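You operate a simulated robot arm through the tools that you are given. There is no shell and no other tool.

Carry out the task below with a simulated two-armed robot. There is one attempt and no reset: what you move stays moved.

Task
Open the hat box, press its tissue down and pack the navy hat.
Fine: rest the lid on the cabinet, then put it back on; box and cushion stay where they are.

Only the result counts: the job must be done as asked and must still hold three seconds after the hand-in. Knocking over, shifting, dropping, spilling or breaking anything else fails it. A push-on lid holds only when it is set on centred and level and pressed home; a screw cap is set on level and turned clockwise until tight.

Robot
Two 7-joint arms with two-finger parallel grippers on one trunk that stands fixed in place. Base frame: the origin is at the foot of the trunk, x ahead of it, y to its left, z up. Units: m, degrees, N and s.
The left shoulder is at [0.05, 0.187, 1.135], the right one opposite. With the tool pointing down near the work surface each hand reaches from about 0.1 to 0.5 m from the base axis, measured 20 degrees to its own side. Payload 3.43 kg a hand.
The TCP of each hand is the grasp point between the finger pads, 0.03 m short of the fingertips. In the tool frame z runs along the fingers and y along their closing line. The gripper opens to 0.094 m. The fingers are 0.028 m wide and 0.01 m thick; the gripper's body (0.05 by 0.096 m) begins 0.055 m behind the TCP.
Orientation is that of the tool frame in the base frame, as [roll, pitch, yaw] about the fixed x, y, z axes, in that order (R = Rz(yaw) Ry(pitch) Rx(roll)). With the fingers straight down and closing along the base's y, the tool's x points along the base's -x, its y along +y and its z along -z.

Tools
- The arms move only by the tool play_rows. It takes "left_rows", "right_rows" or both (then of equal length, played together; a hand with none holds still); each is a list of rows, each an object (a shift or turn left out is 0, a gripper value left out holds the last) with "slide": the shift along the tool's x, y, z in units of 50 mm (1.0 is 50 mm), a list of three; "angular": the turn, a rotation vector about the tool's x, y, z in units of 8 degrees (1.0 is 8 degrees), a list of three; "claw": the opening in per cent of the stroke, from 0 (shut) to 100 (fully open). In form: [{"slide": [tx, ty, tz], "angular": [wx, wy, wz], "claw": claw}, ...]. A call has 1 to 20 rows; each row shifts and turns the commanded pose from where the row before left it, along the tool's axes as they then stand. A call with a number of a shift or a turn outside -1 to 1 is refused whole. Each row takes 0.2 s and may step no farther than 0.05 m and 8.6 degrees from the row before; otherwise, or with a gripper value out of range, the whole call is refused. A pose out of reach is approached as far as the arm can. The call stops where the force on the tool passes 40 N (or 10 N more than at its start, if that is more) or the arm is blocked; 0.2 s more then pass. The fingers move at their own pace (about 0.153 m/s each) and stop on an object; they squeeze with about 33 N. The grip force told is the motor's: it shows also when the fingers shut on nothing. Time passes only in rows, and 0.2 s behind the last, so rows that do not move let the fingers close. The reply holds the time, the measured pose of the TCP, the force on the tool along the base axes, the opening and the grip force, in the units named above and with some noise, with the torque about the TCP (base axes, N m) and any sound that the robot's microphone picked up.
- Cameras (640 x 400 px; columns grow to the right, rows downward): "scene" is now at [0.1351, -0.0534, 1.3261]; the picture's right is [-0.58, -0.82, 0.00], its down [-0.20, 0.14, -0.97] and it looks along [0.79, -0.56, -0.25] (base axes); focal length 214 px, centre (320, 200). "left" rides on the left gripper at [0.076, -0.014, -0.102] in its tool frame; the picture's right is [0.18, 0.98, 0.00], its down [-0.75, 0.14, -0.64] and it looks along [-0.63, 0.12, 0.77] (tool axes); focal length 243 px, centre (320, 200). "right" rides on the right gripper at [0.076, 0.014, -0.103] in its tool frame; the picture's right is [-0.18, 0.98, 0.00], its down [-0.75, -0.14, -0.64] and it looks along [-0.63, -0.12, 0.77] (tool axes); focal length 243 px, centre (320, 200). There is no depth. A picture from a camera that has moved, and an enlarged one, comes with that camera's place and axes in the base frame and with its lens.
- get_image(camera): a new picture of that camera. No time passes.
- move_column(by): slides the trunk up (or, below 0, down) by that many m; the arms and the scene camera ride with it, the base frame stays. It gives what a move gives, with no picture.
- pan_tilt(pan, tilt): turns the head with the scene camera to pan (to the left, within 80 degrees either way) and tilt (down, from -29 to 69), counted from straight ahead of the robot. It gives what a move gives.
- zoom(camera, box): a new picture of the part [left, top, right, bottom] of that camera's present view, enlarged. No time passes.
- close_job(): hands the job in; it is judged then, once.

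Places have to be worked out from the pictures, the camera data and where the tool is seen. Open the grippers and draw the arms clear of the work before you hand the job in, unless the task says otherwise.

The tools are called by a JSON object that holds its "name" and its "arguments". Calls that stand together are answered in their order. play_rows: Moves the arms, as the interface text tells. Its arguments: {"type":"object","properties":{"left_rows":{"type":"array","items":{"type":"object","properties":{"slide":{"type":"array","items":{"type":"number"}},"angular":{"type":"array","items":{"type":"number"}},"claw":{"type":"number"}}}},"right_rows":{"type":"array","items":{"type":"object","properties":{"slide":{"type":"array","items":{"type":"number"}},"angular":{"type":"array","items":{"type":"number"}},"claw":{"type":"number"}}}}},"required":[]} The other tools are called the same way: move_column (by) moves the trunk up or down; pan_tilt (pan, tilt) turns the head that bears the scene camera; get_image (camera) takes a picture; zoom (camera, box) takes an enlarged picture of a part of a camera's view; close_job () hands the job in.

At the start:

```text
t: 0.0
left_tcp_pos: [0.2753, -0.0437, 1.2631]
left_orientation: [179.9, -0.1, 180.0]
left_contact_force: [0.9, -0.1, 0.3]
left_wrist_torque: [-0.03, 0.01, -0.02]
left_finger_gap: 0.0937
left_grip_force: 0.0
right_tcp_pos: [0.2991, -0.3783, 1.1998]
right_orientation: [-180.0, 0.1, -179.9]
right_contact_force: [-0.1, 0.3, 0.0]
right_wrist_torque: [-0.01, -0.02, -0.04]
right_finger_gap: 0.0941
right_grip_force: 0.1
trunk travel left (down, up): [-0.35, 0.082]
head pan, tilt (commanded): [-35.2, 14.2]
```

scene: 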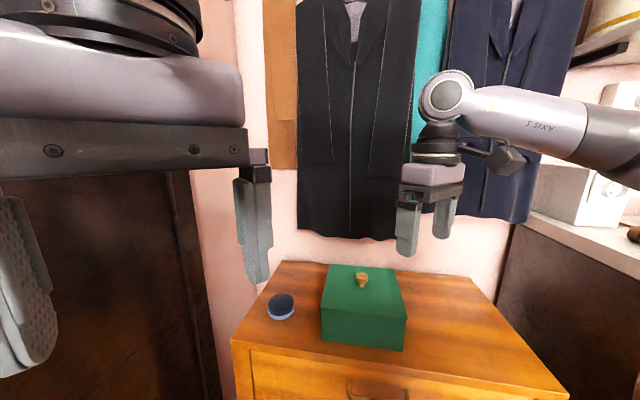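
right: 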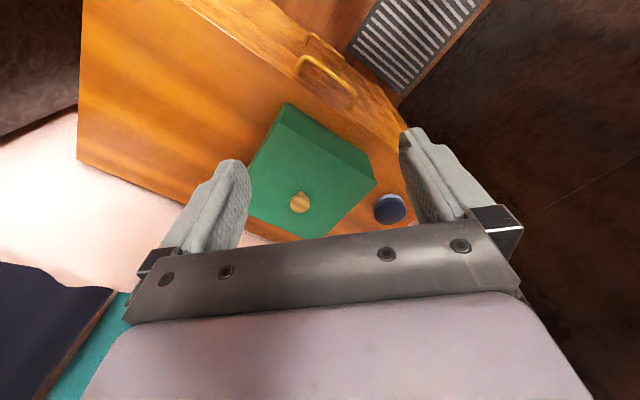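
left: 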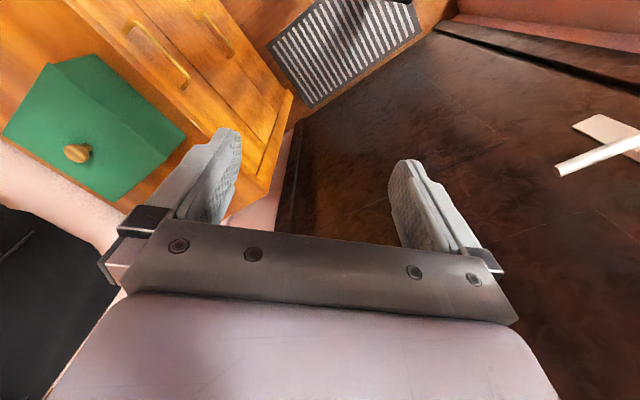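

I see a green box with a brown knob and a small blue round object on the cabinet. I'll enlarge the scene to identify things before moving.

{"name": "zoom", "arguments": {"camera": "scene", "box": [220, 240, 460, 390]}}

{"name": "zoom", "arguments": {"camera": "right", "box": [200, 80, 440, 250]}}

{"name": "zoom", "arguments": {"camera": "scene", "box": [460, 0, 640, 260]}}

```text
2.67 times, centred on (340, 315) of scene
camera zoom: at [0.1351, -0.0534, 1.3261], right [-0.58, -0.82, 0.0], down [-0.2, 0.14, -0.97], along [0.79, -0.56, -0.25], focal length 572 px, centre (267, -107)
```

zoom: 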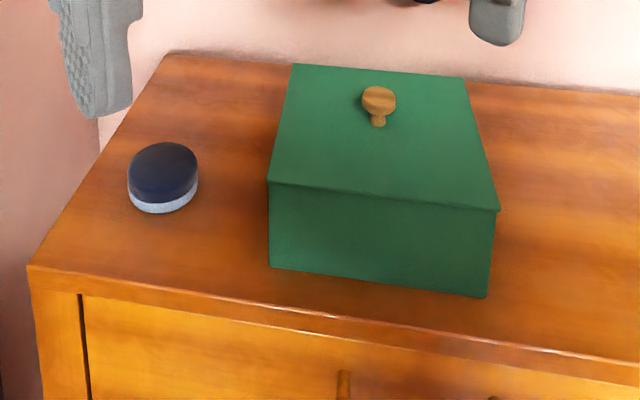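

```text
2.35 times, centred on (320, 165) of right
camera zoom: at [0.2221, -0.3642, 1.3008], right [0.18, 0.98, 0.0], down [0.75, -0.14, 0.64], along [0.63, -0.12, -0.77], focal length 571 px, centre (320, 282)
```

zoom: 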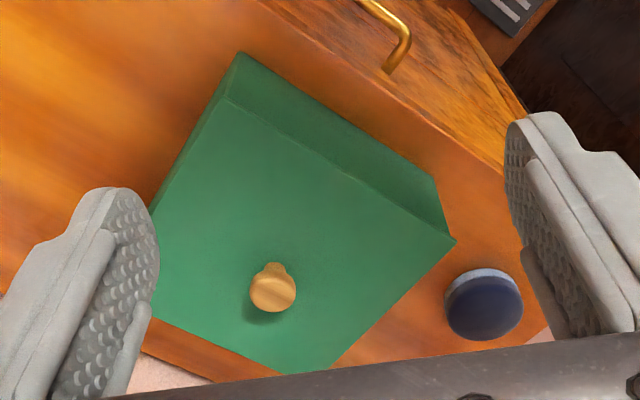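

```text
1.54 times, centred on (550, 130) of scene
camera zoom: at [0.1351, -0.0534, 1.3261], right [-0.58, -0.82, 0.0], down [-0.2, 0.14, -0.97], along [0.79, -0.56, -0.25], focal length 330 px, centre (-34, 308)
```

zoom: 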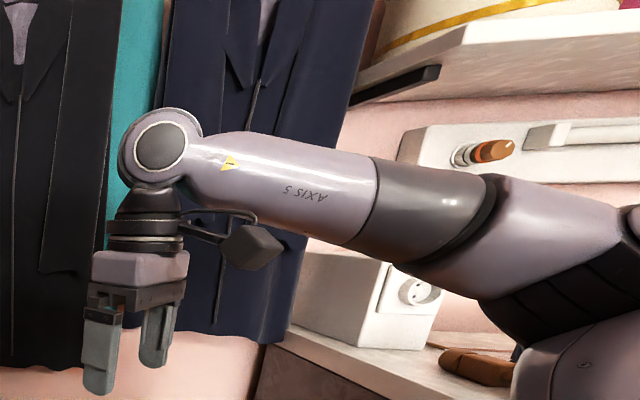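

I triangulated the knob at about [0.50, -0.455, 0.965] and the blue object at about [0.65, -0.27, 0.866]. I'll look closer at both, and at the box edges, to get the geometry.

{"name": "zoom", "arguments": {"camera": "scene", "box": [256, 280, 312, 330]}}

{"name": "zoom", "arguments": {"camera": "scene", "box": [310, 255, 415, 360]}}

{"name": "zoom", "arguments": {"camera": "right", "box": [360, 170, 420, 230]}}

{"name": "zoom", "arguments": {"camera": "left", "box": [0, 40, 260, 240]}}

```text
8.00 times, centred on (284, 305) of scene
camera zoom: at [0.1351, -0.0534, 1.3261], right [-0.58, -0.82, 0.0], down [-0.2, 0.14, -0.97], along [0.79, -0.56, -0.25], focal length 1716 px, centre (608, -640)
```

zoom: 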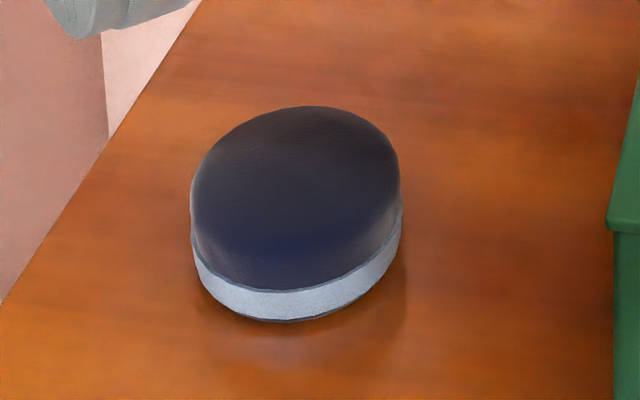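

```text
3.81 times, centred on (362, 308) of scene
camera zoom: at [0.1351, -0.0534, 1.3261], right [-0.58, -0.82, 0.0], down [-0.2, 0.14, -0.97], along [0.79, -0.56, -0.25], focal length 817 px, centre (158, -210)
```

zoom: 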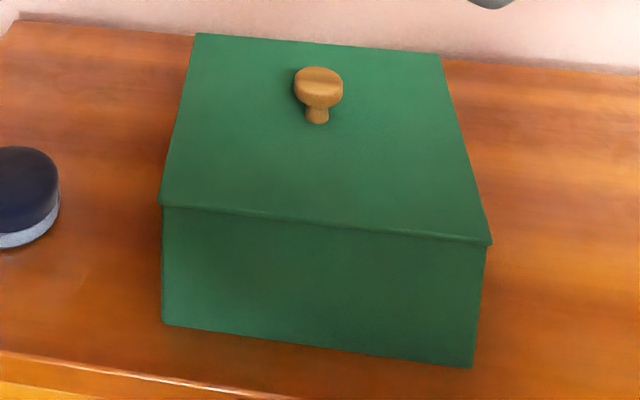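

```text
6.67 times, centred on (390, 200) of right
camera zoom: at [0.2221, -0.3642, 1.3008], right [0.18, 0.98, 0.0], down [0.75, -0.14, 0.64], along [0.63, -0.12, -0.77], focal length 1618 px, centre (-147, 200)
```

zoom: 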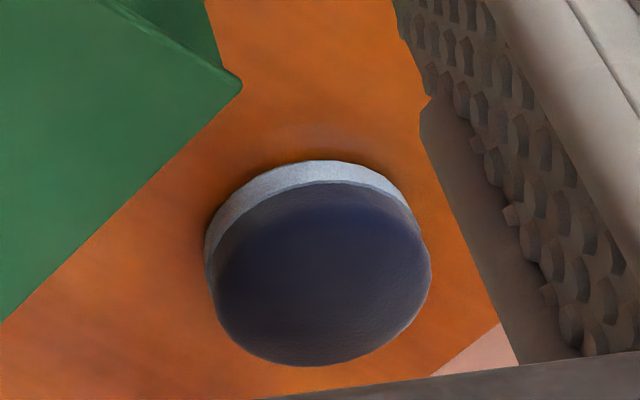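

```text
2.00 times, centred on (130, 140) of left
camera zoom: at [0.2006, -0.0583, 1.3659], right [-0.18, 0.98, 0.0], down [0.75, 0.14, 0.64], along [0.63, 0.12, -0.77], focal length 485 px, centre (700, 320)
```

zoom: 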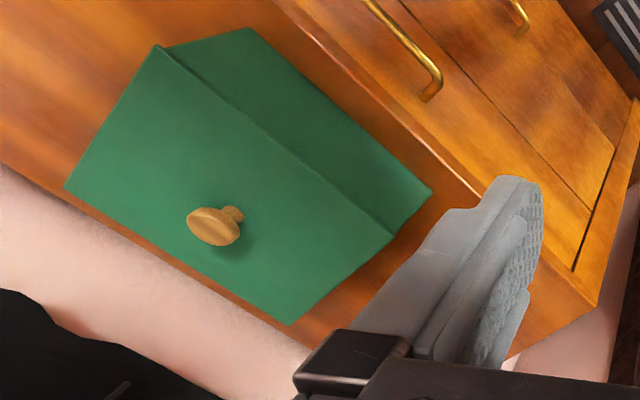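

The pale band on the hat looks like it could be a cushion beneath it. From the two cameras: table top z≈0.845, box about 0.2 m square centred at [0.499, -0.4545] and yawed about 45°, lid top z≈0.94, knob top z≈0.966. I'll turn the right hand to match the box (yaw 135), then check reach.

{"name": "play_rows", "arguments": {"right_rows": [{"angular": [0, 0, 0.9375]}, {"angular": [0, 0, 0.9375]}, {"angular": [0, 0, 0.9375]}, {"angular": [0, 0, 0.9375]}, {"angular": [0, 0, 0.9375]}, {"angular": [0, 0, 0.9375]}, {"slide": [-0.6, 0.25, 0]}, {"slide": [-0.6, 0.25, 0]}, {"slide": [-0.6, 0.25, 0]}]}}

```text
t: 2.0
left_tcp_pos: [0.276, -0.0446, 1.263]
left_orientation: [-180.0, -0.1, -180.0]
left_contact_force: [0.1, -0.6, 0.9]
left_wrist_torque: [0.04, 0.03, 0.0]
left_finger_gap: 0.094
left_grip_force: 0.1
right_tcp_pos: [0.3888, -0.4148, 1.1997]
right_orientation: [-180.0, -0.1, 135.1]
right_contact_force: [1.1, 1.0, 0.5]
right_wrist_torque: [0.0, 0.02, 0.02]
right_finger_gap: 0.0941
right_grip_force: 0.0
trunk travel left (down, up): [-0.35, 0.082]
head pan, tilt (commanded): [-35.2, 14.2]
```

Turning works as computed. Now I move over the knob at z≈1.06 and take pictures.

{"name": "play_rows", "arguments": {"right_rows": [{"slide": [-0.53, 0.2475, 0.7]}, {"slide": [-0.53, 0.2475, 0.7]}, {"slide": [-0.53, 0.2475, 0.7]}, {"slide": [-0.53, 0.2475, 0.7]}, {}]}}

{"name": "get_image", "arguments": {"camera": "right"}}

{"name": "get_image", "arguments": {"camera": "scene"}}

```text
t: 3.2
left_tcp_pos: [0.2751, -0.0433, 1.2631]
left_orientation: [-179.9, 0.0, -180.0]
left_contact_force: [0.4, 1.1, -0.3]
left_wrist_torque: [0.02, -0.01, 0.0]
left_finger_gap: 0.094
left_grip_force: 0.0
right_tcp_pos: [0.5011, -0.4513, 1.0597]
right_orientation: [179.9, -0.1, 135.1]
right_contact_force: [0.1, -0.3, 0.7]
right_wrist_torque: [-0.04, -0.03, 0.0]
right_finger_gap: 0.0938
right_grip_force: 0.0
trunk travel left (down, up): [-0.35, 0.082]
head pan, tilt (commanded): [-35.2, 14.2]
```

```text
taken
camera right: at [0.4561, -0.389, 1.161], right [0.82, 0.57, 0.0], down [0.43, -0.63, 0.64], along [0.36, -0.53, -0.77], focal length 243 px, centre (320, 200)
```

right: 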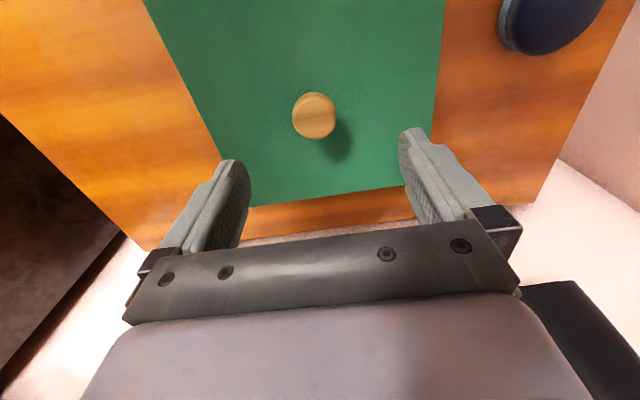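

```text
taken
camera scene: at [0.1348, -0.0532, 1.3262], right [-0.58, -0.82, 0.0], down [-0.2, 0.14, -0.97], along [0.79, -0.56, -0.25], focal length 214 px, centre (320, 200)
```

scene: 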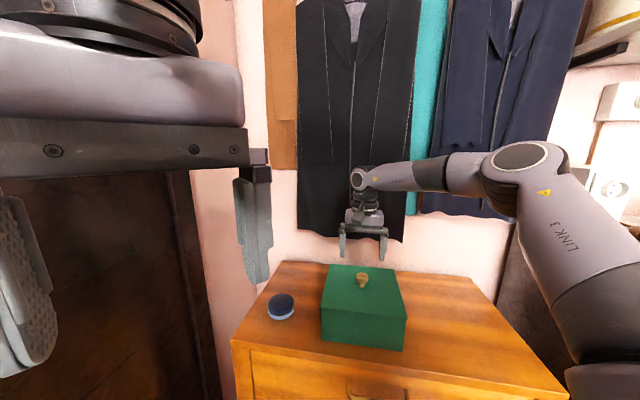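

Reach is fine here. The knob appears a few mm off the tool axis; I enlarge it to centre precisely.

{"name": "zoom", "arguments": {"camera": "right", "box": [240, 60, 400, 160]}}

{"name": "zoom", "arguments": {"camera": "scene", "box": [310, 200, 430, 300]}}

{"name": "zoom", "arguments": {"camera": "right", "box": [480, 0, 640, 100]}}

```text
4.00 times, centred on (320, 110) of right
camera zoom: at [0.4561, -0.389, 1.161], right [0.82, 0.57, 0.0], down [0.43, -0.63, 0.64], along [0.36, -0.53, -0.77], focal length 970 px, centre (320, 560)
```

zoom: 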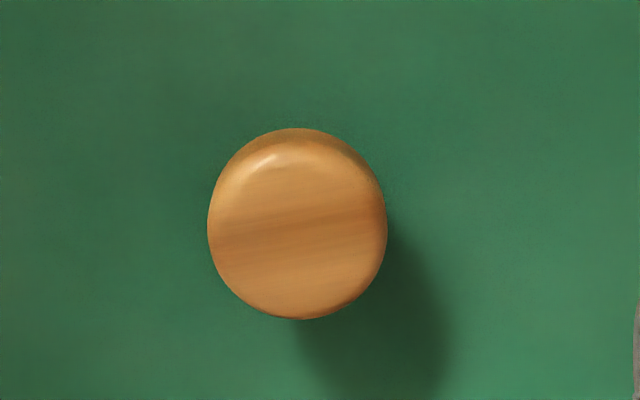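

```text
4.00 times, centred on (370, 250) of scene
camera zoom: at [0.1348, -0.0532, 1.3262], right [-0.58, -0.82, 0.0], down [-0.2, 0.14, -0.97], along [0.79, -0.56, -0.25], focal length 858 px, centre (120, 0)
```

zoom: 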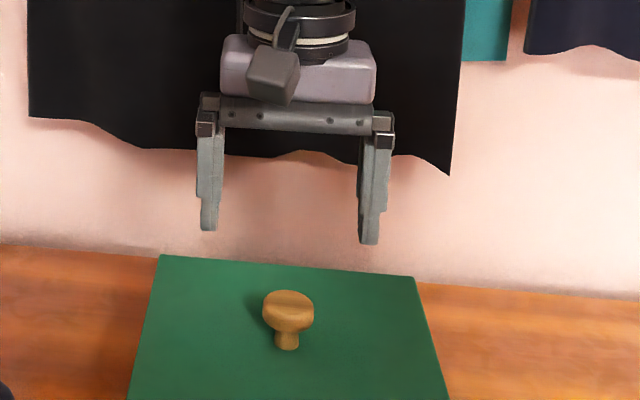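

```text
4.00 times, centred on (560, 50) of right
camera zoom: at [0.4561, -0.389, 1.161], right [0.82, 0.57, 0.0], down [0.43, -0.63, 0.64], along [0.36, -0.53, -0.77], focal length 970 px, centre (-640, 800)
```

zoom: 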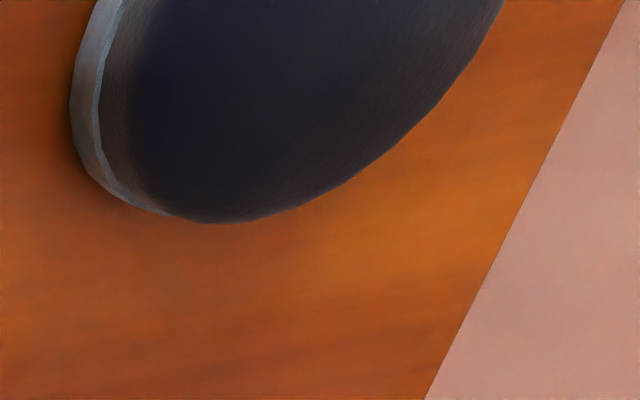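

Rework of both views puts the knob head at about [0.494, -0.449], its top near z 0.98. I go down to z≈1.015 over that spot and check again.

{"name": "play_rows", "arguments": {"right_rows": [{"slide": [0.06, -0.036, 0.3]}, {"slide": [0.06, -0.036, 0.3]}, {"slide": [0, 0, 0.25]}, {}]}}

{"name": "zoom", "arguments": {"camera": "right", "box": [200, 80, 440, 230]}}

{"name": "zoom", "arguments": {"camera": "scene", "box": [310, 210, 430, 310]}}

```text
t: 4.2
left_tcp_pos: [0.2765, -0.0427, 1.2634]
left_orientation: [180.0, 0.0, 179.9]
left_contact_force: [-0.8, 0.0, 0.6]
left_wrist_torque: [-0.01, 0.01, -0.04]
left_finger_gap: 0.0937
left_grip_force: 0.0
right_tcp_pos: [0.4918, -0.4526, 1.0162]
right_orientation: [-180.0, 0.0, 135.1]
right_contact_force: [0.8, 0.5, 0.0]
right_wrist_torque: [0.01, 0.01, 0.0]
right_finger_gap: 0.0942
right_grip_force: 0.1
trunk travel left (down, up): [-0.35, 0.082]
head pan, tilt (commanded): [-35.2, 14.2]
```

```text
2.67 times, centred on (320, 155) of right
camera zoom: at [0.4478, -0.3884, 1.1176], right [0.82, 0.57, 0.0], down [0.43, -0.63, 0.64], along [0.36, -0.53, -0.77], focal length 647 px, centre (320, 320)
```

zoom: 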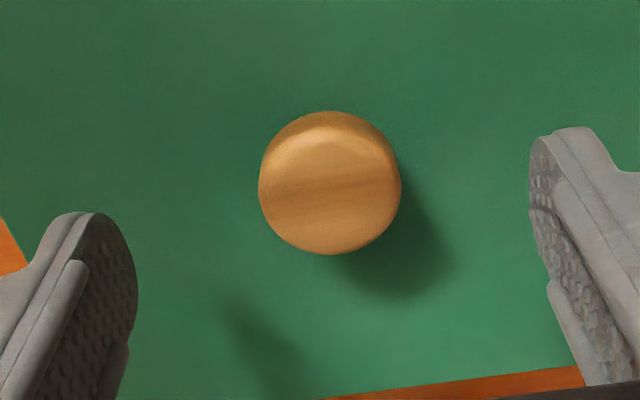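

```text
4.00 times, centred on (370, 260) of scene
camera zoom: at [0.135, -0.0534, 1.3262], right [-0.58, -0.82, 0.0], down [-0.2, 0.14, -0.97], along [0.79, -0.56, -0.25], focal length 858 px, centre (120, -40)
```

zoom: 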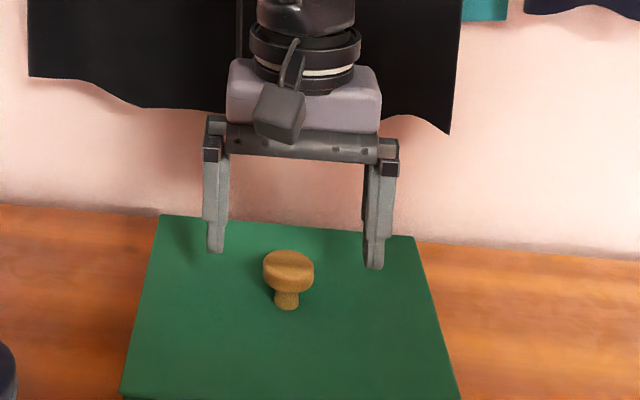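

The knob is about 3 mm off in tool y. I correct, go down to z≈0.982, narrow the fingers and then close on the knob head.

{"name": "play_rows", "arguments": {"right_rows": [{"slide": [0.028, 0.056, 0.2]}, {"slide": [0, 0, 0.24]}, {"slide": [0, 0, 0.24]}, {"claw": 55}, {"claw": 55}]}}

{"name": "zoom", "arguments": {"camera": "right", "box": [200, 80, 440, 230]}}

{"name": "zoom", "arguments": {"camera": "scene", "box": [310, 220, 430, 320]}}

```text
t: 5.4
left_tcp_pos: [0.2758, -0.044, 1.2634]
left_orientation: [-180.0, 0.0, -180.0]
left_contact_force: [-0.4, 0.6, -0.4]
left_wrist_torque: [0.01, -0.02, -0.02]
left_finger_gap: 0.0943
left_grip_force: 0.2
right_tcp_pos: [0.4939, -0.4509, 0.9842]
right_orientation: [-180.0, 0.1, 135.1]
right_contact_force: [0.5, -0.1, 0.0]
right_wrist_torque: [0.0, 0.04, -0.01]
right_finger_gap: 0.0516
right_grip_force: 0.0
trunk travel left (down, up): [-0.35, 0.082]
head pan, tilt (commanded): [-35.2, 14.2]
```

```text
2.67 times, centred on (320, 155) of right
camera zoom: at [0.449, -0.3868, 1.0849], right [0.82, 0.57, 0.0], down [0.43, -0.63, 0.64], along [0.36, -0.53, -0.77], focal length 647 px, centre (320, 320)
```

zoom: 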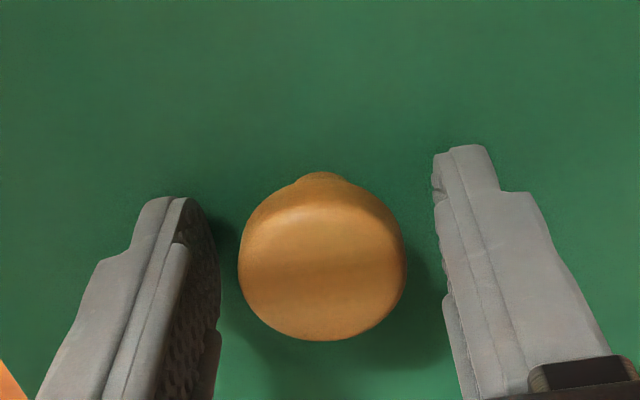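

```text
4.00 times, centred on (370, 270) of scene
camera zoom: at [0.1351, -0.0534, 1.3261], right [-0.58, -0.82, 0.0], down [-0.2, 0.14, -0.97], along [0.79, -0.56, -0.25], focal length 858 px, centre (120, -80)
```

zoom: 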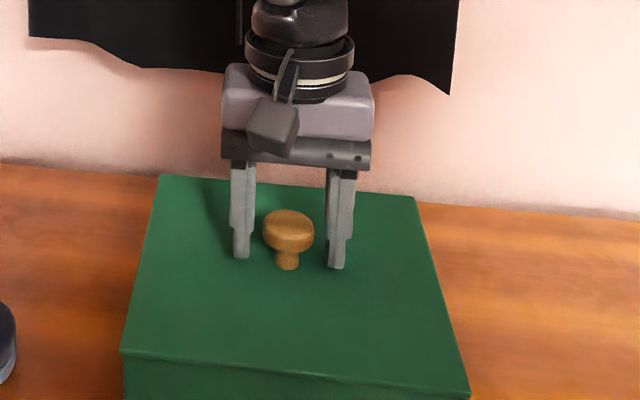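

The knob sits centred between the fingers. Closing on it.

{"name": "play_rows", "arguments": {"right_rows": [{"claw": 40}, {"claw": 20}, {"claw": 0}, {"claw": 0}, {"claw": 0}]}}

{"name": "zoom", "arguments": {"camera": "right", "box": [200, 80, 440, 230]}}

```text
t: 6.6
left_tcp_pos: [0.2757, -0.0436, 1.2627]
left_orientation: [180.0, 0.0, 180.0]
left_contact_force: [-0.3, -0.4, 0.7]
left_wrist_torque: [-0.02, -0.01, 0.01]
left_finger_gap: 0.094
left_grip_force: 0.0
right_tcp_pos: [0.4931, -0.4494, 0.9844]
right_orientation: [-180.0, 0.0, 135.1]
right_contact_force: [0.7, 0.4, 0.1]
right_wrist_torque: [0.0, 0.02, -0.02]
right_finger_gap: 0.0333
right_grip_force: 33.4
trunk travel left (down, up): [-0.35, 0.082]
head pan, tilt (commanded): [-35.2, 14.2]
heard: snap
```

```text
2.67 times, centred on (320, 155) of right
camera zoom: at [0.449, -0.3868, 1.0851], right [0.82, 0.57, 0.0], down [0.43, -0.63, 0.64], along [0.36, -0.53, -0.77], focal length 647 px, centre (320, 320)
```

zoom: 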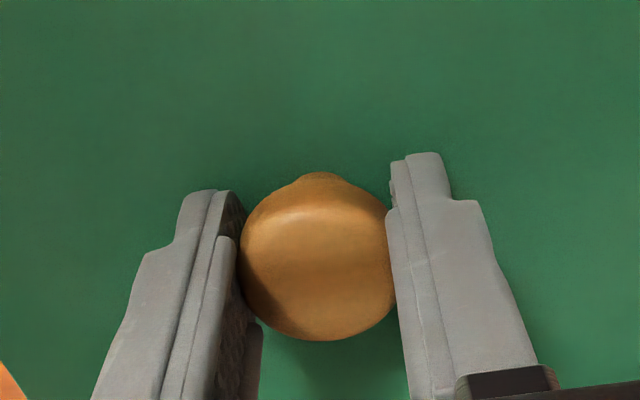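

Grip force 33 N at 33 mm gap – the knob is held (a snap was heard). I lift slowly straight up in small steps and watch the force.

{"name": "play_rows", "arguments": {"right_rows": [{"slide": [0, 0, -0.1]}, {"slide": [0, 0, -0.1]}, {"slide": [0, 0, -0.1]}, {"slide": [0, 0, -0.1]}]}}

{"name": "zoom", "arguments": {"camera": "scene", "box": [300, 210, 430, 360]}}

```text
t: 7.6
left_tcp_pos: [0.2756, -0.0433, 1.2638]
left_orientation: [180.0, 0.0, 179.9]
left_contact_force: [0.0, -0.2, 0.8]
left_wrist_torque: [0.01, 0.03, -0.02]
left_finger_gap: 0.094
left_grip_force: 0.0
right_tcp_pos: [0.4931, -0.449, 1.0032]
right_orientation: [180.0, 0.0, 135.0]
right_contact_force: [0.0, 0.1, -1.4]
right_wrist_torque: [0.03, -0.02, -0.01]
right_finger_gap: 0.0333
right_grip_force: 33.3
trunk travel left (down, up): [-0.35, 0.082]
head pan, tilt (commanded): [-35.2, 14.2]
```

```text
2.67 times, centred on (365, 285) of scene
camera zoom: at [0.1351, -0.0534, 1.3261], right [-0.58, -0.82, 0.0], down [-0.2, 0.14, -0.97], along [0.79, -0.56, -0.25], focal length 572 px, centre (200, -27)
```

zoom: 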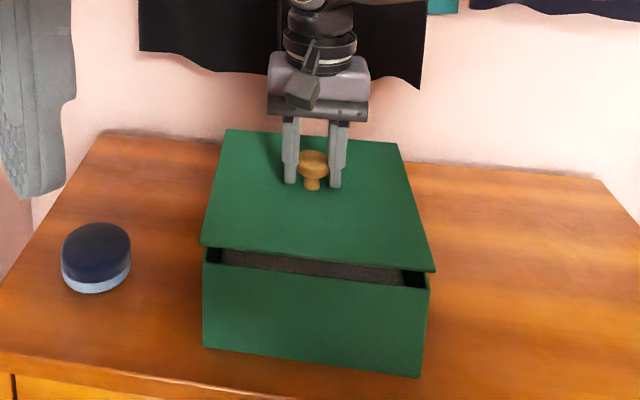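

The lid is free and level (about 1.4 N), with a dark plug beneath. I lift it another 7 cm, then carry it along tool -y (cabinet's right).

{"name": "play_rows", "arguments": {"right_rows": [{"slide": [0, 0, -0.3]}, {"slide": [0, 0, -0.4]}, {"slide": [0, 0, -0.4]}, {"slide": [0, 0, -0.3]}, {"slide": [0, -0.3, 0]}, {"slide": [0, -0.5, 0]}, {"slide": [0, -0.5, 0]}, {"slide": [0, -0.5, 0]}, {"slide": [0, -0.5, 0]}, {"slide": [0, -0.5, 0]}, {"slide": [0, -0.5, 0]}, {"slide": [0, -0.5, 0]}, {"slide": [0, -0.5, 0]}, {"slide": [0, -0.5, 0]}, {"slide": [0, -0.2, 0]}, {}]}}

{"name": "get_image", "arguments": {"camera": "scene"}}

{"name": "get_image", "arguments": {"camera": "right"}}

```text
t: 11.0
left_tcp_pos: [0.2752, -0.0436, 1.2626]
left_orientation: [-180.0, 0.0, 179.9]
left_contact_force: [-0.1, 0.8, 0.0]
left_wrist_torque: [0.02, 0.0, 0.0]
left_finger_gap: 0.094
left_grip_force: 0.0
right_tcp_pos: [0.3164, -0.6263, 1.074]
right_orientation: [-180.0, 0.0, 135.1]
right_contact_force: [0.3, 0.0, -1.7]
right_wrist_torque: [-0.01, 0.0, -0.05]
right_finger_gap: 0.0333
right_grip_force: 32.4
trunk travel left (down, up): [-0.35, 0.082]
head pan, tilt (commanded): [-35.2, 14.2]
```

```text
taken
camera scene: at [0.1351, -0.0534, 1.3261], right [-0.58, -0.82, 0.0], down [-0.2, 0.14, -0.97], along [0.79, -0.56, -0.25], focal length 214 px, centre (320, 200)
```

scene: 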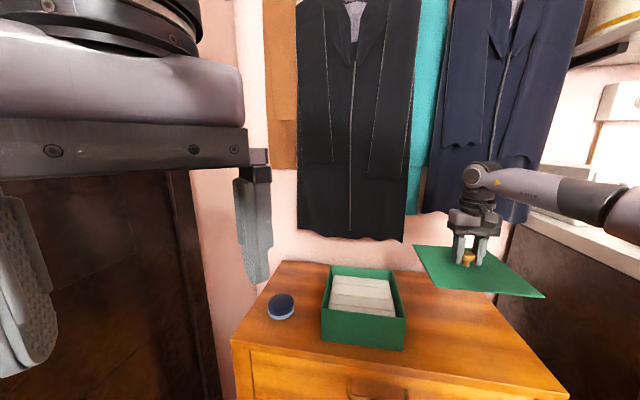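

```text
taken
camera right: at [0.2725, -0.5641, 1.1748], right [0.82, 0.57, 0.0], down [0.43, -0.63, 0.64], along [0.36, -0.53, -0.77], focal length 243 px, centre (320, 200)
```

right: 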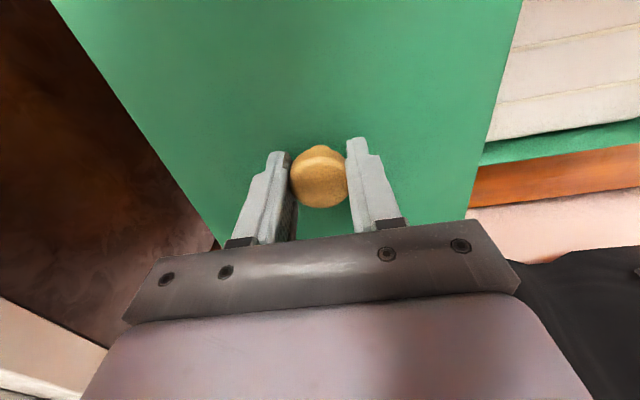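

Tissue visible in the open box. The lid is now about [0.316, -0.626], over bare cabinet top. I lower to z≈0.95 and check from the scene camera.

{"name": "play_rows", "arguments": {"right_rows": [{"slide": [0, 0, 0.3]}, {"slide": [0, 0, 0.5]}, {"slide": [0, 0, 0.5]}, {"slide": [0, 0, 0.5]}, {"slide": [0, 0, 0.4]}, {"slide": [0, 0, 0.2]}, {}]}}

{"name": "zoom", "arguments": {"camera": "scene", "box": [300, 200, 600, 400]}}

```text
t: 12.6
left_tcp_pos: [0.2761, -0.0433, 1.2633]
left_orientation: [179.9, 0.0, -180.0]
left_contact_force: [0.4, 0.9, 0.3]
left_wrist_torque: [0.01, -0.02, 0.0]
left_finger_gap: 0.0939
left_grip_force: 0.1
right_tcp_pos: [0.3157, -0.6282, 0.9529]
right_orientation: [180.0, 0.0, 135.2]
right_contact_force: [0.7, -0.4, -0.7]
right_wrist_torque: [-0.01, -0.03, -0.02]
right_finger_gap: 0.0333
right_grip_force: 33.7
trunk travel left (down, up): [-0.35, 0.082]
head pan, tilt (commanded): [-35.2, 14.2]
```

```text
2.00 times, centred on (450, 300) of scene
camera zoom: at [0.1351, -0.0534, 1.3261], right [-0.58, -0.82, 0.0], down [-0.2, 0.14, -0.97], along [0.79, -0.56, -0.25], focal length 429 px, centre (60, 0)
```

zoom: 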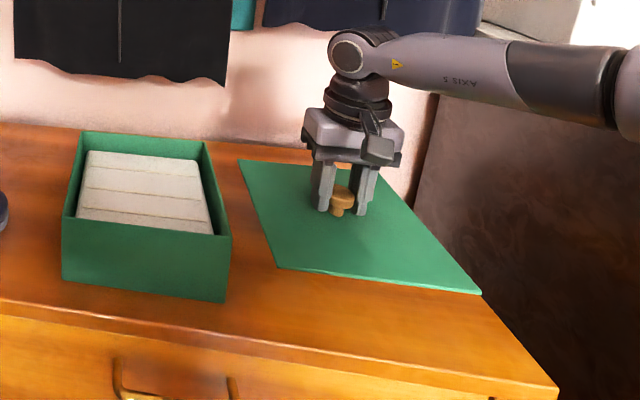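

Clear underneath. Lowering in small steps until the lid touches the cabinet.

{"name": "play_rows", "arguments": {"right_rows": [{"slide": [0, 0, 0.1]}, {"slide": [0, 0, 0.1]}, {"slide": [0, 0, 0.1]}, {"slide": [0, 0, 0.1]}, {"slide": [0, 0, 0.06]}, {}]}}

{"name": "zoom", "arguments": {"camera": "scene", "box": [390, 240, 590, 400]}}

```text
t: 14.0
left_tcp_pos: [0.2756, -0.0434, 1.2633]
left_orientation: [180.0, 0.0, -179.9]
left_contact_force: [0.1, -0.6, -0.1]
left_wrist_torque: [-0.01, 0.03, 0.01]
left_finger_gap: 0.094
left_grip_force: 0.0
right_tcp_pos: [0.3184, -0.6289, 0.9299]
right_orientation: [-179.9, 0.0, 135.1]
right_contact_force: [-0.5, -0.3, 0.1]
right_wrist_torque: [-0.02, -0.01, 0.03]
right_finger_gap: 0.0332
right_grip_force: 32.9
trunk travel left (down, up): [-0.35, 0.082]
head pan, tilt (commanded): [-35.2, 14.2]
```

```text
2.50 times, centred on (490, 320) of scene
camera zoom: at [0.1351, -0.0534, 1.3261], right [-0.58, -0.82, 0.0], down [-0.2, 0.14, -0.97], along [0.79, -0.56, -0.25], focal length 536 px, centre (-105, -100)
```

zoom: 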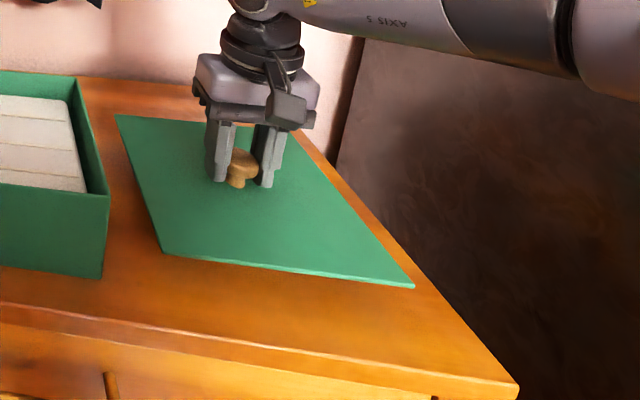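

The force has nearly vanished, so contact may be near; I continue in 2 mm steps.

{"name": "play_rows", "arguments": {"right_rows": [{"slide": [0, 0, 0.05]}, {"slide": [0, 0, 0.05]}, {}]}}

```text
t: 14.8
left_tcp_pos: [0.2759, -0.0439, 1.2628]
left_orientation: [180.0, 0.1, -180.0]
left_contact_force: [-0.3, 0.7, -0.1]
left_wrist_torque: [-0.02, 0.02, -0.03]
left_finger_gap: 0.0939
left_grip_force: 0.0
right_tcp_pos: [0.3168, -0.6271, 0.9263]
right_orientation: [-180.0, 0.0, 135.2]
right_contact_force: [0.1, 0.5, -0.5]
right_wrist_torque: [-0.02, -0.01, 0.06]
right_finger_gap: 0.0334
right_grip_force: 33.2
trunk travel left (down, up): [-0.35, 0.082]
head pan, tilt (commanded): [-35.2, 14.2]
```

No clear contact yet; I keep lowering gently.

{"name": "play_rows", "arguments": {"right_rows": [{"slide": [0, 0, 0.05]}, {"slide": [0, 0, 0.05]}, {}]}}

{"name": "zoom", "arguments": {"camera": "scene", "box": [390, 240, 590, 400]}}

```text
t: 15.6
left_tcp_pos: [0.2757, -0.0427, 1.2629]
left_orientation: [-180.0, 0.0, -180.0]
left_contact_force: [-0.6, 0.0, 0.4]
left_wrist_torque: [0.03, -0.01, -0.01]
left_finger_gap: 0.0939
left_grip_force: 0.2
right_tcp_pos: [0.3155, -0.626, 0.9195]
right_orientation: [180.0, -0.1, 135.1]
right_contact_force: [0.6, 0.3, -0.6]
right_wrist_torque: [-0.03, -0.01, -0.03]
right_finger_gap: 0.0332
right_grip_force: 32.8
trunk travel left (down, up): [-0.35, 0.082]
head pan, tilt (commanded): [-35.2, 14.2]
```

```text
2.50 times, centred on (490, 320) of scene
camera zoom: at [0.1351, -0.0534, 1.3261], right [-0.58, -0.82, 0.0], down [-0.2, 0.14, -0.97], along [0.79, -0.56, -0.25], focal length 536 px, centre (-105, -100)
```

zoom: 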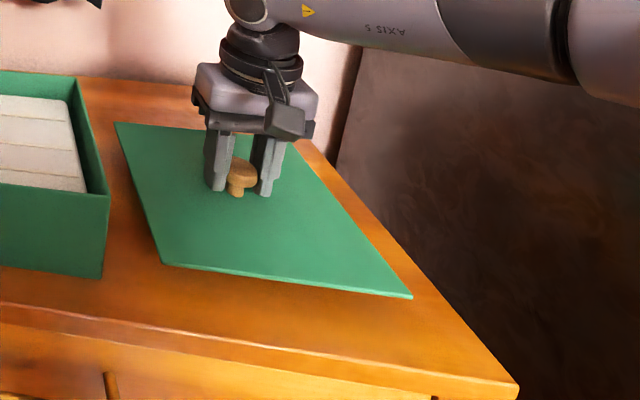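

Still a bit of height left. Continuing in small steps.

{"name": "play_rows", "arguments": {"right_rows": [{"slide": [0, 0, 0.05]}, {"slide": [0, 0, 0.05]}, {}]}}

```text
t: 16.4
left_tcp_pos: [0.276, -0.0432, 1.2631]
left_orientation: [179.9, 0.0, 180.0]
left_contact_force: [-0.7, 0.1, -0.2]
left_wrist_torque: [-0.02, 0.02, -0.02]
left_finger_gap: 0.0943
left_grip_force: 0.0
right_tcp_pos: [0.3159, -0.6269, 0.9153]
right_orientation: [179.9, 0.0, 135.1]
right_contact_force: [-1.1, 0.4, 0.5]
right_wrist_torque: [0.03, 0.02, -0.02]
right_finger_gap: 0.0332
right_grip_force: 32.8
trunk travel left (down, up): [-0.35, 0.082]
head pan, tilt (commanded): [-35.2, 14.2]
```

{"name": "play_rows", "arguments": {"right_rows": [{"slide": [0, 0, 0.04]}, {"slide": [0, 0, 0.04]}, {}]}}

{"name": "zoom", "arguments": {"camera": "scene", "box": [390, 240, 590, 400]}}

```text
t: 17.2
left_tcp_pos: [0.2761, -0.0439, 1.2628]
left_orientation: [180.0, 0.0, 179.9]
left_contact_force: [0.4, 0.2, -0.2]
left_wrist_torque: [0.0, -0.02, -0.02]
left_finger_gap: 0.0941
left_grip_force: 0.0
right_tcp_pos: [0.3158, -0.6264, 0.9123]
right_orientation: [-180.0, 0.0, 135.0]
right_contact_force: [0.1, -0.5, -0.2]
right_wrist_torque: [-0.01, 0.03, 0.01]
right_finger_gap: 0.0333
right_grip_force: 33.0
trunk travel left (down, up): [-0.35, 0.082]
head pan, tilt (commanded): [-35.2, 14.2]
```

```text
2.50 times, centred on (490, 320) of scene
camera zoom: at [0.1351, -0.0534, 1.3261], right [-0.58, -0.82, 0.0], down [-0.2, 0.14, -0.97], along [0.79, -0.56, -0.25], focal length 536 px, centre (-105, -100)
```

zoom: 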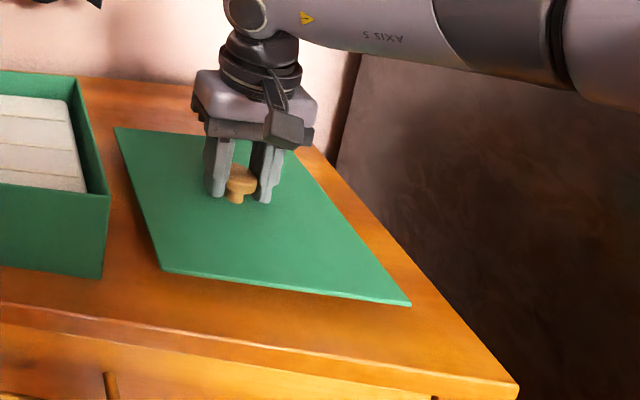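

Still no firm contact. Keep lowering.

{"name": "play_rows", "arguments": {"right_rows": [{"slide": [0, 0, 0.04]}, {"slide": [0, 0, 0.04]}, {}]}}

```text
t: 18.0
left_tcp_pos: [0.2772, -0.043, 1.2636]
left_orientation: [180.0, 0.1, 179.9]
left_contact_force: [-0.2, -0.4, -0.5]
left_wrist_torque: [0.02, 0.0, -0.02]
left_finger_gap: 0.0941
left_grip_force: 0.0
right_tcp_pos: [0.3175, -0.6266, 0.9075]
right_orientation: [-179.9, 0.0, 135.1]
right_contact_force: [0.2, 0.2, -1.2]
right_wrist_torque: [0.01, 0.04, -0.01]
right_finger_gap: 0.0331
right_grip_force: 33.0
trunk travel left (down, up): [-0.35, 0.082]
head pan, tilt (commanded): [-35.2, 14.2]
```

{"name": "play_rows", "arguments": {"right_rows": [{"slide": [0, 0, 0.04]}, {"slide": [0, 0, 0.04]}, {}]}}

{"name": "zoom", "arguments": {"camera": "scene", "box": [430, 290, 530, 370]}}

```text
t: 18.8
left_tcp_pos: [0.2765, -0.0454, 1.263]
left_orientation: [179.9, -0.1, -179.9]
left_contact_force: [0.2, -0.3, -0.6]
left_wrist_torque: [0.0, -0.01, -0.01]
left_finger_gap: 0.0938
left_grip_force: 0.1
right_tcp_pos: [0.3176, -0.6265, 0.9015]
right_orientation: [180.0, 0.0, 135.2]
right_contact_force: [-0.2, 0.5, -0.3]
right_wrist_torque: [0.0, -0.02, 0.03]
right_finger_gap: 0.0333
right_grip_force: 32.7
trunk travel left (down, up): [-0.35, 0.082]
head pan, tilt (commanded): [-35.2, 14.2]
```

```text
5.00 times, centred on (480, 330) of scene
camera zoom: at [0.1351, -0.0534, 1.3261], right [-0.58, -0.82, 0.0], down [-0.2, 0.14, -0.97], along [0.79, -0.56, -0.25], focal length 1072 px, centre (-480, -450)
```

zoom: 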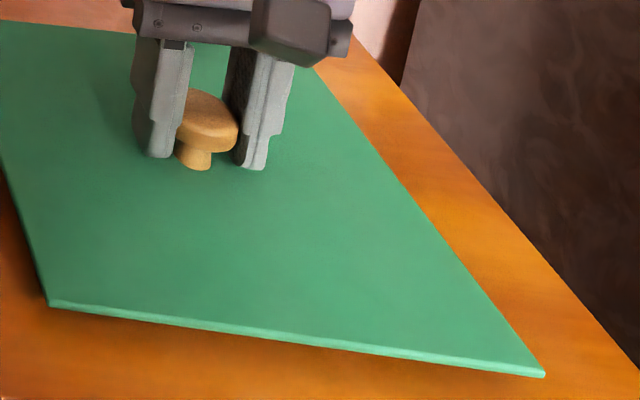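

Lid edge is still about 10–15 mm over the table. Continuing.

{"name": "play_rows", "arguments": {"right_rows": [{"slide": [0, 0, 0.03]}, {"slide": [0, 0, 0.03]}, {}]}}

```text
t: 19.6
left_tcp_pos: [0.2755, -0.0431, 1.2643]
left_orientation: [-179.9, 0.1, 180.0]
left_contact_force: [-0.5, -0.5, 0.4]
left_wrist_torque: [0.02, -0.03, 0.0]
left_finger_gap: 0.0943
left_grip_force: 0.0
right_tcp_pos: [0.3181, -0.6263, 0.9017]
right_orientation: [-180.0, 0.0, 135.0]
right_contact_force: [-0.5, -0.2, -0.5]
right_wrist_torque: [0.01, 0.03, 0.0]
right_finger_gap: 0.0332
right_grip_force: 33.4
trunk travel left (down, up): [-0.35, 0.082]
head pan, tilt (commanded): [-35.2, 14.2]
```

{"name": "play_rows", "arguments": {"right_rows": [{"slide": [0, 0, 0.04]}, {"slide": [0, 0, 0.04]}, {}]}}

{"name": "zoom", "arguments": {"camera": "scene", "box": [430, 290, 530, 370]}}

```text
t: 20.4
left_tcp_pos: [0.2761, -0.044, 1.2638]
left_orientation: [-180.0, 0.0, 179.9]
left_contact_force: [-0.1, 0.1, -0.4]
left_wrist_torque: [-0.01, 0.03, -0.01]
left_finger_gap: 0.0939
left_grip_force: 0.2
right_tcp_pos: [0.317, -0.6258, 0.897]
right_orientation: [-180.0, -0.1, 135.1]
right_contact_force: [0.6, -0.1, -0.5]
right_wrist_torque: [-0.01, -0.02, 0.01]
right_finger_gap: 0.0331
right_grip_force: 32.9
trunk travel left (down, up): [-0.35, 0.082]
head pan, tilt (commanded): [-35.2, 14.2]
```

```text
5.00 times, centred on (480, 330) of scene
camera zoom: at [0.1351, -0.0534, 1.3261], right [-0.58, -0.82, 0.0], down [-0.2, 0.14, -0.97], along [0.79, -0.56, -0.25], focal length 1072 px, centre (-480, -450)
```

zoom: 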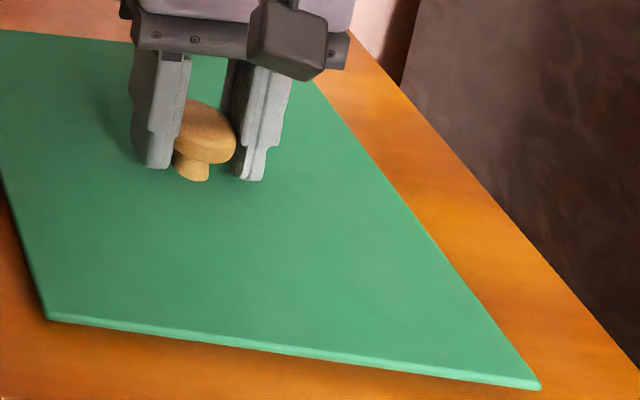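

{"name": "play_rows", "arguments": {"right_rows": [{"slide": [0, 0, 0.03]}, {"slide": [0, 0, 0.03]}, {}]}}

```text
t: 21.2
left_tcp_pos: [0.2768, -0.0414, 1.2646]
left_orientation: [180.0, 0.0, 179.9]
left_contact_force: [-0.8, 0.4, -0.3]
left_wrist_torque: [0.02, -0.05, -0.03]
left_finger_gap: 0.0938
left_grip_force: 0.0
right_tcp_pos: [0.317, -0.6266, 0.8943]
right_orientation: [179.9, 0.1, 134.9]
right_contact_force: [0.3, 1.0, 7.2]
right_wrist_torque: [0.13, 0.05, 0.0]
right_finger_gap: 0.0332
right_grip_force: 33.1
trunk travel left (down, up): [-0.35, 0.082]
head pan, tilt (commanded): [-35.2, 14.2]
```

Contact at 7 N: the lid rests on the cabinet at TCP z 0.894. I ease off 1 mm and open the fingers, then rise.

{"name": "play_rows", "arguments": {"right_rows": [{"slide": [0, 0, -0.02]}, {"claw": 45}, {"claw": 60}, {"claw": 60}, {}]}}

{"name": "zoom", "arguments": {"camera": "scene", "box": [390, 240, 590, 400]}}

{"name": "get_image", "arguments": {"camera": "right"}}

```text
t: 22.4
left_tcp_pos: [0.2767, -0.0442, 1.2649]
left_orientation: [180.0, 0.0, -180.0]
left_contact_force: [-0.4, -0.2, -1.1]
left_wrist_torque: [0.0, 0.0, -0.03]
left_finger_gap: 0.0941
left_grip_force: 0.1
right_tcp_pos: [0.3172, -0.6278, 0.8945]
right_orientation: [-179.9, 0.0, 135.1]
right_contact_force: [0.0, 0.2, 0.8]
right_wrist_torque: [0.0, 0.0, 0.0]
right_finger_gap: 0.0562
right_grip_force: 0.0
trunk travel left (down, up): [-0.35, 0.082]
head pan, tilt (commanded): [-35.2, 14.2]
```

```text
2.50 times, centred on (490, 320) of scene
camera zoom: at [0.1351, -0.0534, 1.3261], right [-0.58, -0.82, 0.0], down [-0.2, 0.14, -0.97], along [0.79, -0.56, -0.25], focal length 536 px, centre (-105, -100)
```

zoom: 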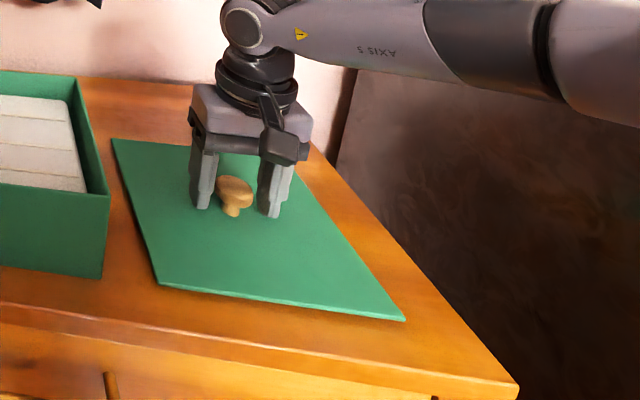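

```text
taken
camera right: at [0.2723, -0.5637, 0.9953], right [0.82, 0.57, 0.0], down [0.43, -0.63, 0.64], along [0.36, -0.53, -0.77], focal length 243 px, centre (320, 200)
```

right: 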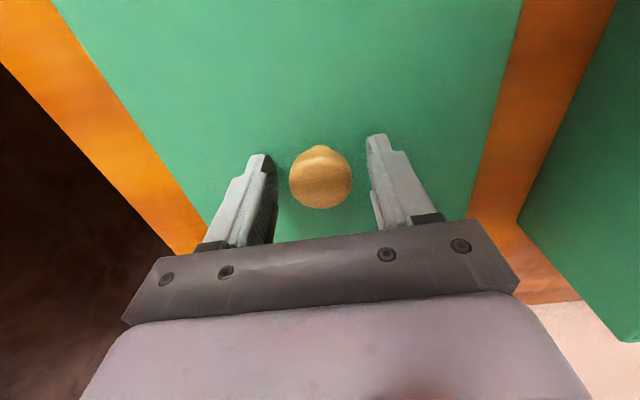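

The lid lies flat on the cabinet. I rise clear and move over the open box to look inside.

{"name": "play_rows", "arguments": {"right_rows": [{"slide": [0, 0, -0.3]}, {"slide": [0, 0, -0.6]}, {"slide": [0, 0, -0.8]}, {"slide": [0, 0, -0.8]}, {"slide": [0, 0, -0.8]}, {"slide": [0, 0, -0.3]}, {"slide": [0, 0.7, 0]}, {"slide": [0, 0.8, 0]}, {"slide": [0, 0.8, 0]}, {"slide": [0, 0.8, 0]}, {"slide": [0, 0.8, 0]}, {"slide": [0, 0.8, 0]}, {"slide": [0, 0.3, 0]}, {}]}}

{"name": "get_image", "arguments": {"camera": "right"}}

{"name": "zoom", "arguments": {"camera": "scene", "box": [240, 220, 560, 400]}}

```text
t: 25.4
left_tcp_pos: [0.2756, -0.0442, 1.2625]
left_orientation: [180.0, 0.1, -180.0]
left_contact_force: [0.1, -0.1, -0.4]
left_wrist_torque: [-0.03, 0.0, 0.0]
left_finger_gap: 0.0941
left_grip_force: 0.1
right_tcp_pos: [0.4924, -0.45, 1.0758]
right_orientation: [180.0, 0.1, 135.1]
right_contact_force: [-0.4, -0.5, -0.8]
right_wrist_torque: [0.03, 0.01, -0.01]
right_finger_gap: 0.0564
right_grip_force: 0.1
trunk travel left (down, up): [-0.35, 0.082]
head pan, tilt (commanded): [-35.2, 14.2]
```

```text
taken
camera right: at [0.448, -0.3869, 1.1762], right [0.82, 0.57, 0.0], down [0.43, -0.63, 0.64], along [0.36, -0.53, -0.77], focal length 243 px, centre (320, 200)
```

right: 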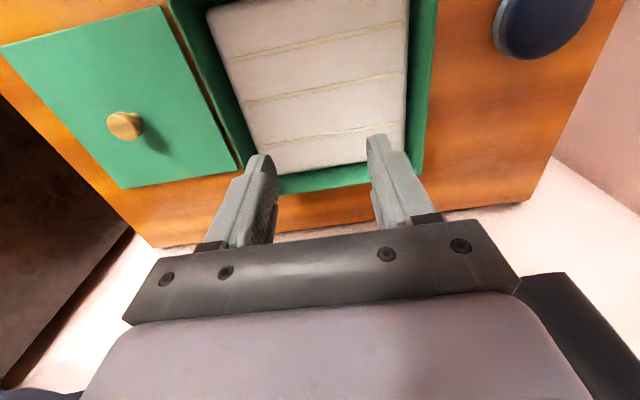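

```text
2.00 times, centred on (400, 310) of scene
camera zoom: at [0.1351, -0.0534, 1.3261], right [-0.58, -0.82, 0.0], down [-0.2, 0.14, -0.97], along [0.79, -0.56, -0.25], focal length 429 px, centre (160, -20)
```

zoom: 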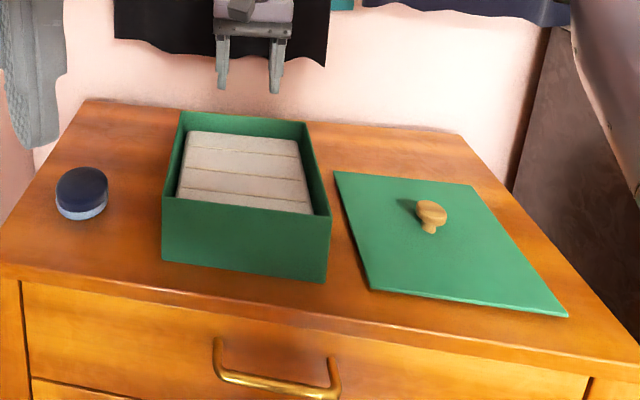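

The tissue shows as a pale pad inside the box. I zoom in on it from both cameras to measure its height and extent.

{"name": "zoom", "arguments": {"camera": "scene", "box": [310, 260, 420, 360]}}

{"name": "zoom", "arguments": {"camera": "right", "box": [160, 0, 460, 200]}}

{"name": "zoom", "arguments": {"camera": "scene", "box": [262, 290, 302, 325]}}

```text
4.00 times, centred on (365, 310) of scene
camera zoom: at [0.1351, -0.0534, 1.3261], right [-0.58, -0.82, 0.0], down [-0.2, 0.14, -0.97], along [0.79, -0.56, -0.25], focal length 858 px, centre (140, -240)
```

zoom: 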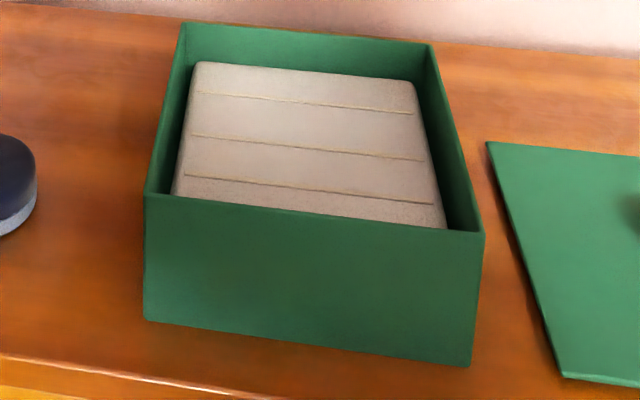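

```text
2.00 times, centred on (310, 100) of right
camera zoom: at [0.448, -0.3869, 1.1762], right [0.82, 0.57, 0.0], down [0.43, -0.63, 0.64], along [0.36, -0.53, -0.77], focal length 485 px, centre (340, 400)
```

zoom: 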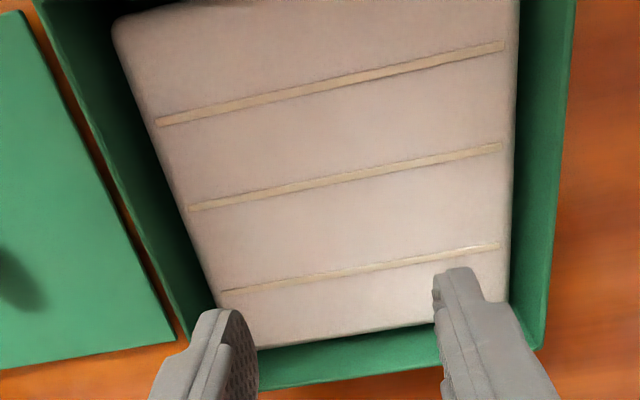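

```text
11.43 times, centred on (282, 308) of scene
camera zoom: at [0.1351, -0.0534, 1.3261], right [-0.58, -0.82, 0.0], down [-0.2, 0.14, -0.97], along [0.79, -0.56, -0.25], focal length 2451 px, centre (754, -1029)
```

zoom: 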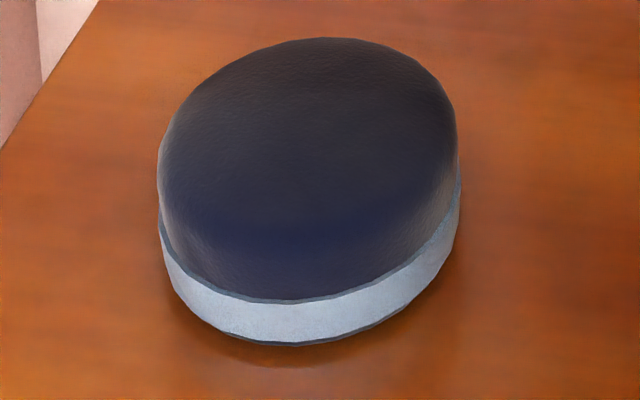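

The pad's top is at about z 0.908, roughly 3 cm below the rim; it needs pressing down at the centre (the knob's former place, [0.493, -0.4495]). I shut the fingers and go down to just over it.

{"name": "play_rows", "arguments": {"right_rows": [{"claw": 0, "slide": [0, 0, 0.3]}, {"claw": 0, "slide": [0, 0, 0.5]}, {"slide": [0, 0, 0.6]}, {"slide": [0, 0, 0.6]}, {"slide": [0, 0, 0.4]}, {"slide": [0, 0, 0.1]}, {}]}}

{"name": "zoom", "arguments": {"camera": "scene", "box": [310, 240, 420, 360]}}

{"name": "zoom", "arguments": {"camera": "right", "box": [160, 0, 480, 200]}}

```text
t: 27.0
left_tcp_pos: [0.276, -0.0447, 1.2633]
left_orientation: [-179.9, 0.0, -179.9]
left_contact_force: [-0.3, 0.5, 0.5]
left_wrist_torque: [-0.02, 0.0, -0.02]
left_finger_gap: 0.0942
left_grip_force: 0.0
right_tcp_pos: [0.4941, -0.4517, 0.9495]
right_orientation: [-180.0, 0.0, 135.2]
right_contact_force: [-0.3, -0.5, 0.2]
right_wrist_torque: [0.01, 0.03, 0.02]
right_finger_gap: 0.0002
right_grip_force: 33.3
trunk travel left (down, up): [-0.35, 0.082]
head pan, tilt (commanded): [-35.2, 14.2]
```

```text
3.33 times, centred on (365, 300) of scene
camera zoom: at [0.1351, -0.0534, 1.3261], right [-0.58, -0.82, 0.0], down [-0.2, 0.14, -0.97], along [0.79, -0.56, -0.25], focal length 715 px, centre (170, -133)
```

zoom: 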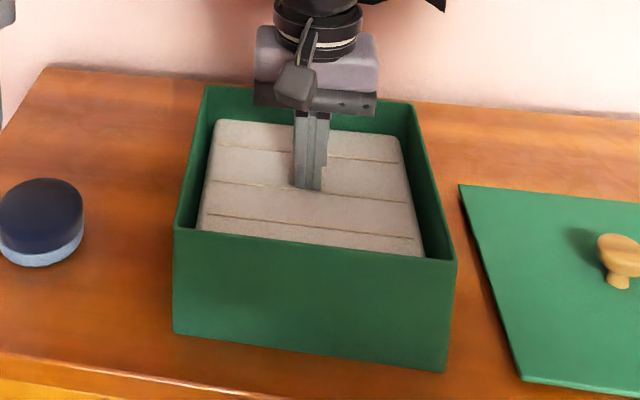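

```text
2.00 times, centred on (320, 100) of right
camera zoom: at [0.449, -0.3875, 1.0493], right [0.82, 0.57, 0.0], down [0.43, -0.63, 0.64], along [0.36, -0.53, -0.77], focal length 485 px, centre (320, 400)
```

zoom: 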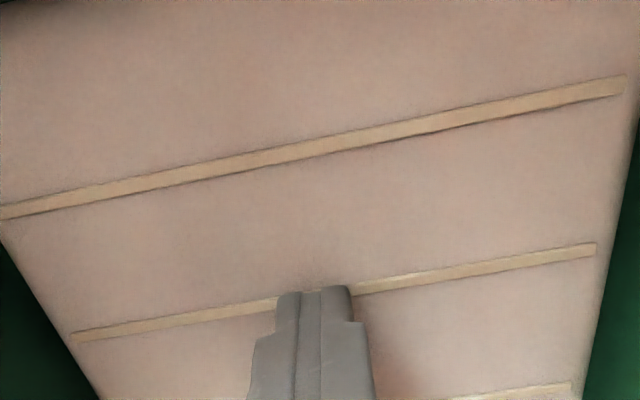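

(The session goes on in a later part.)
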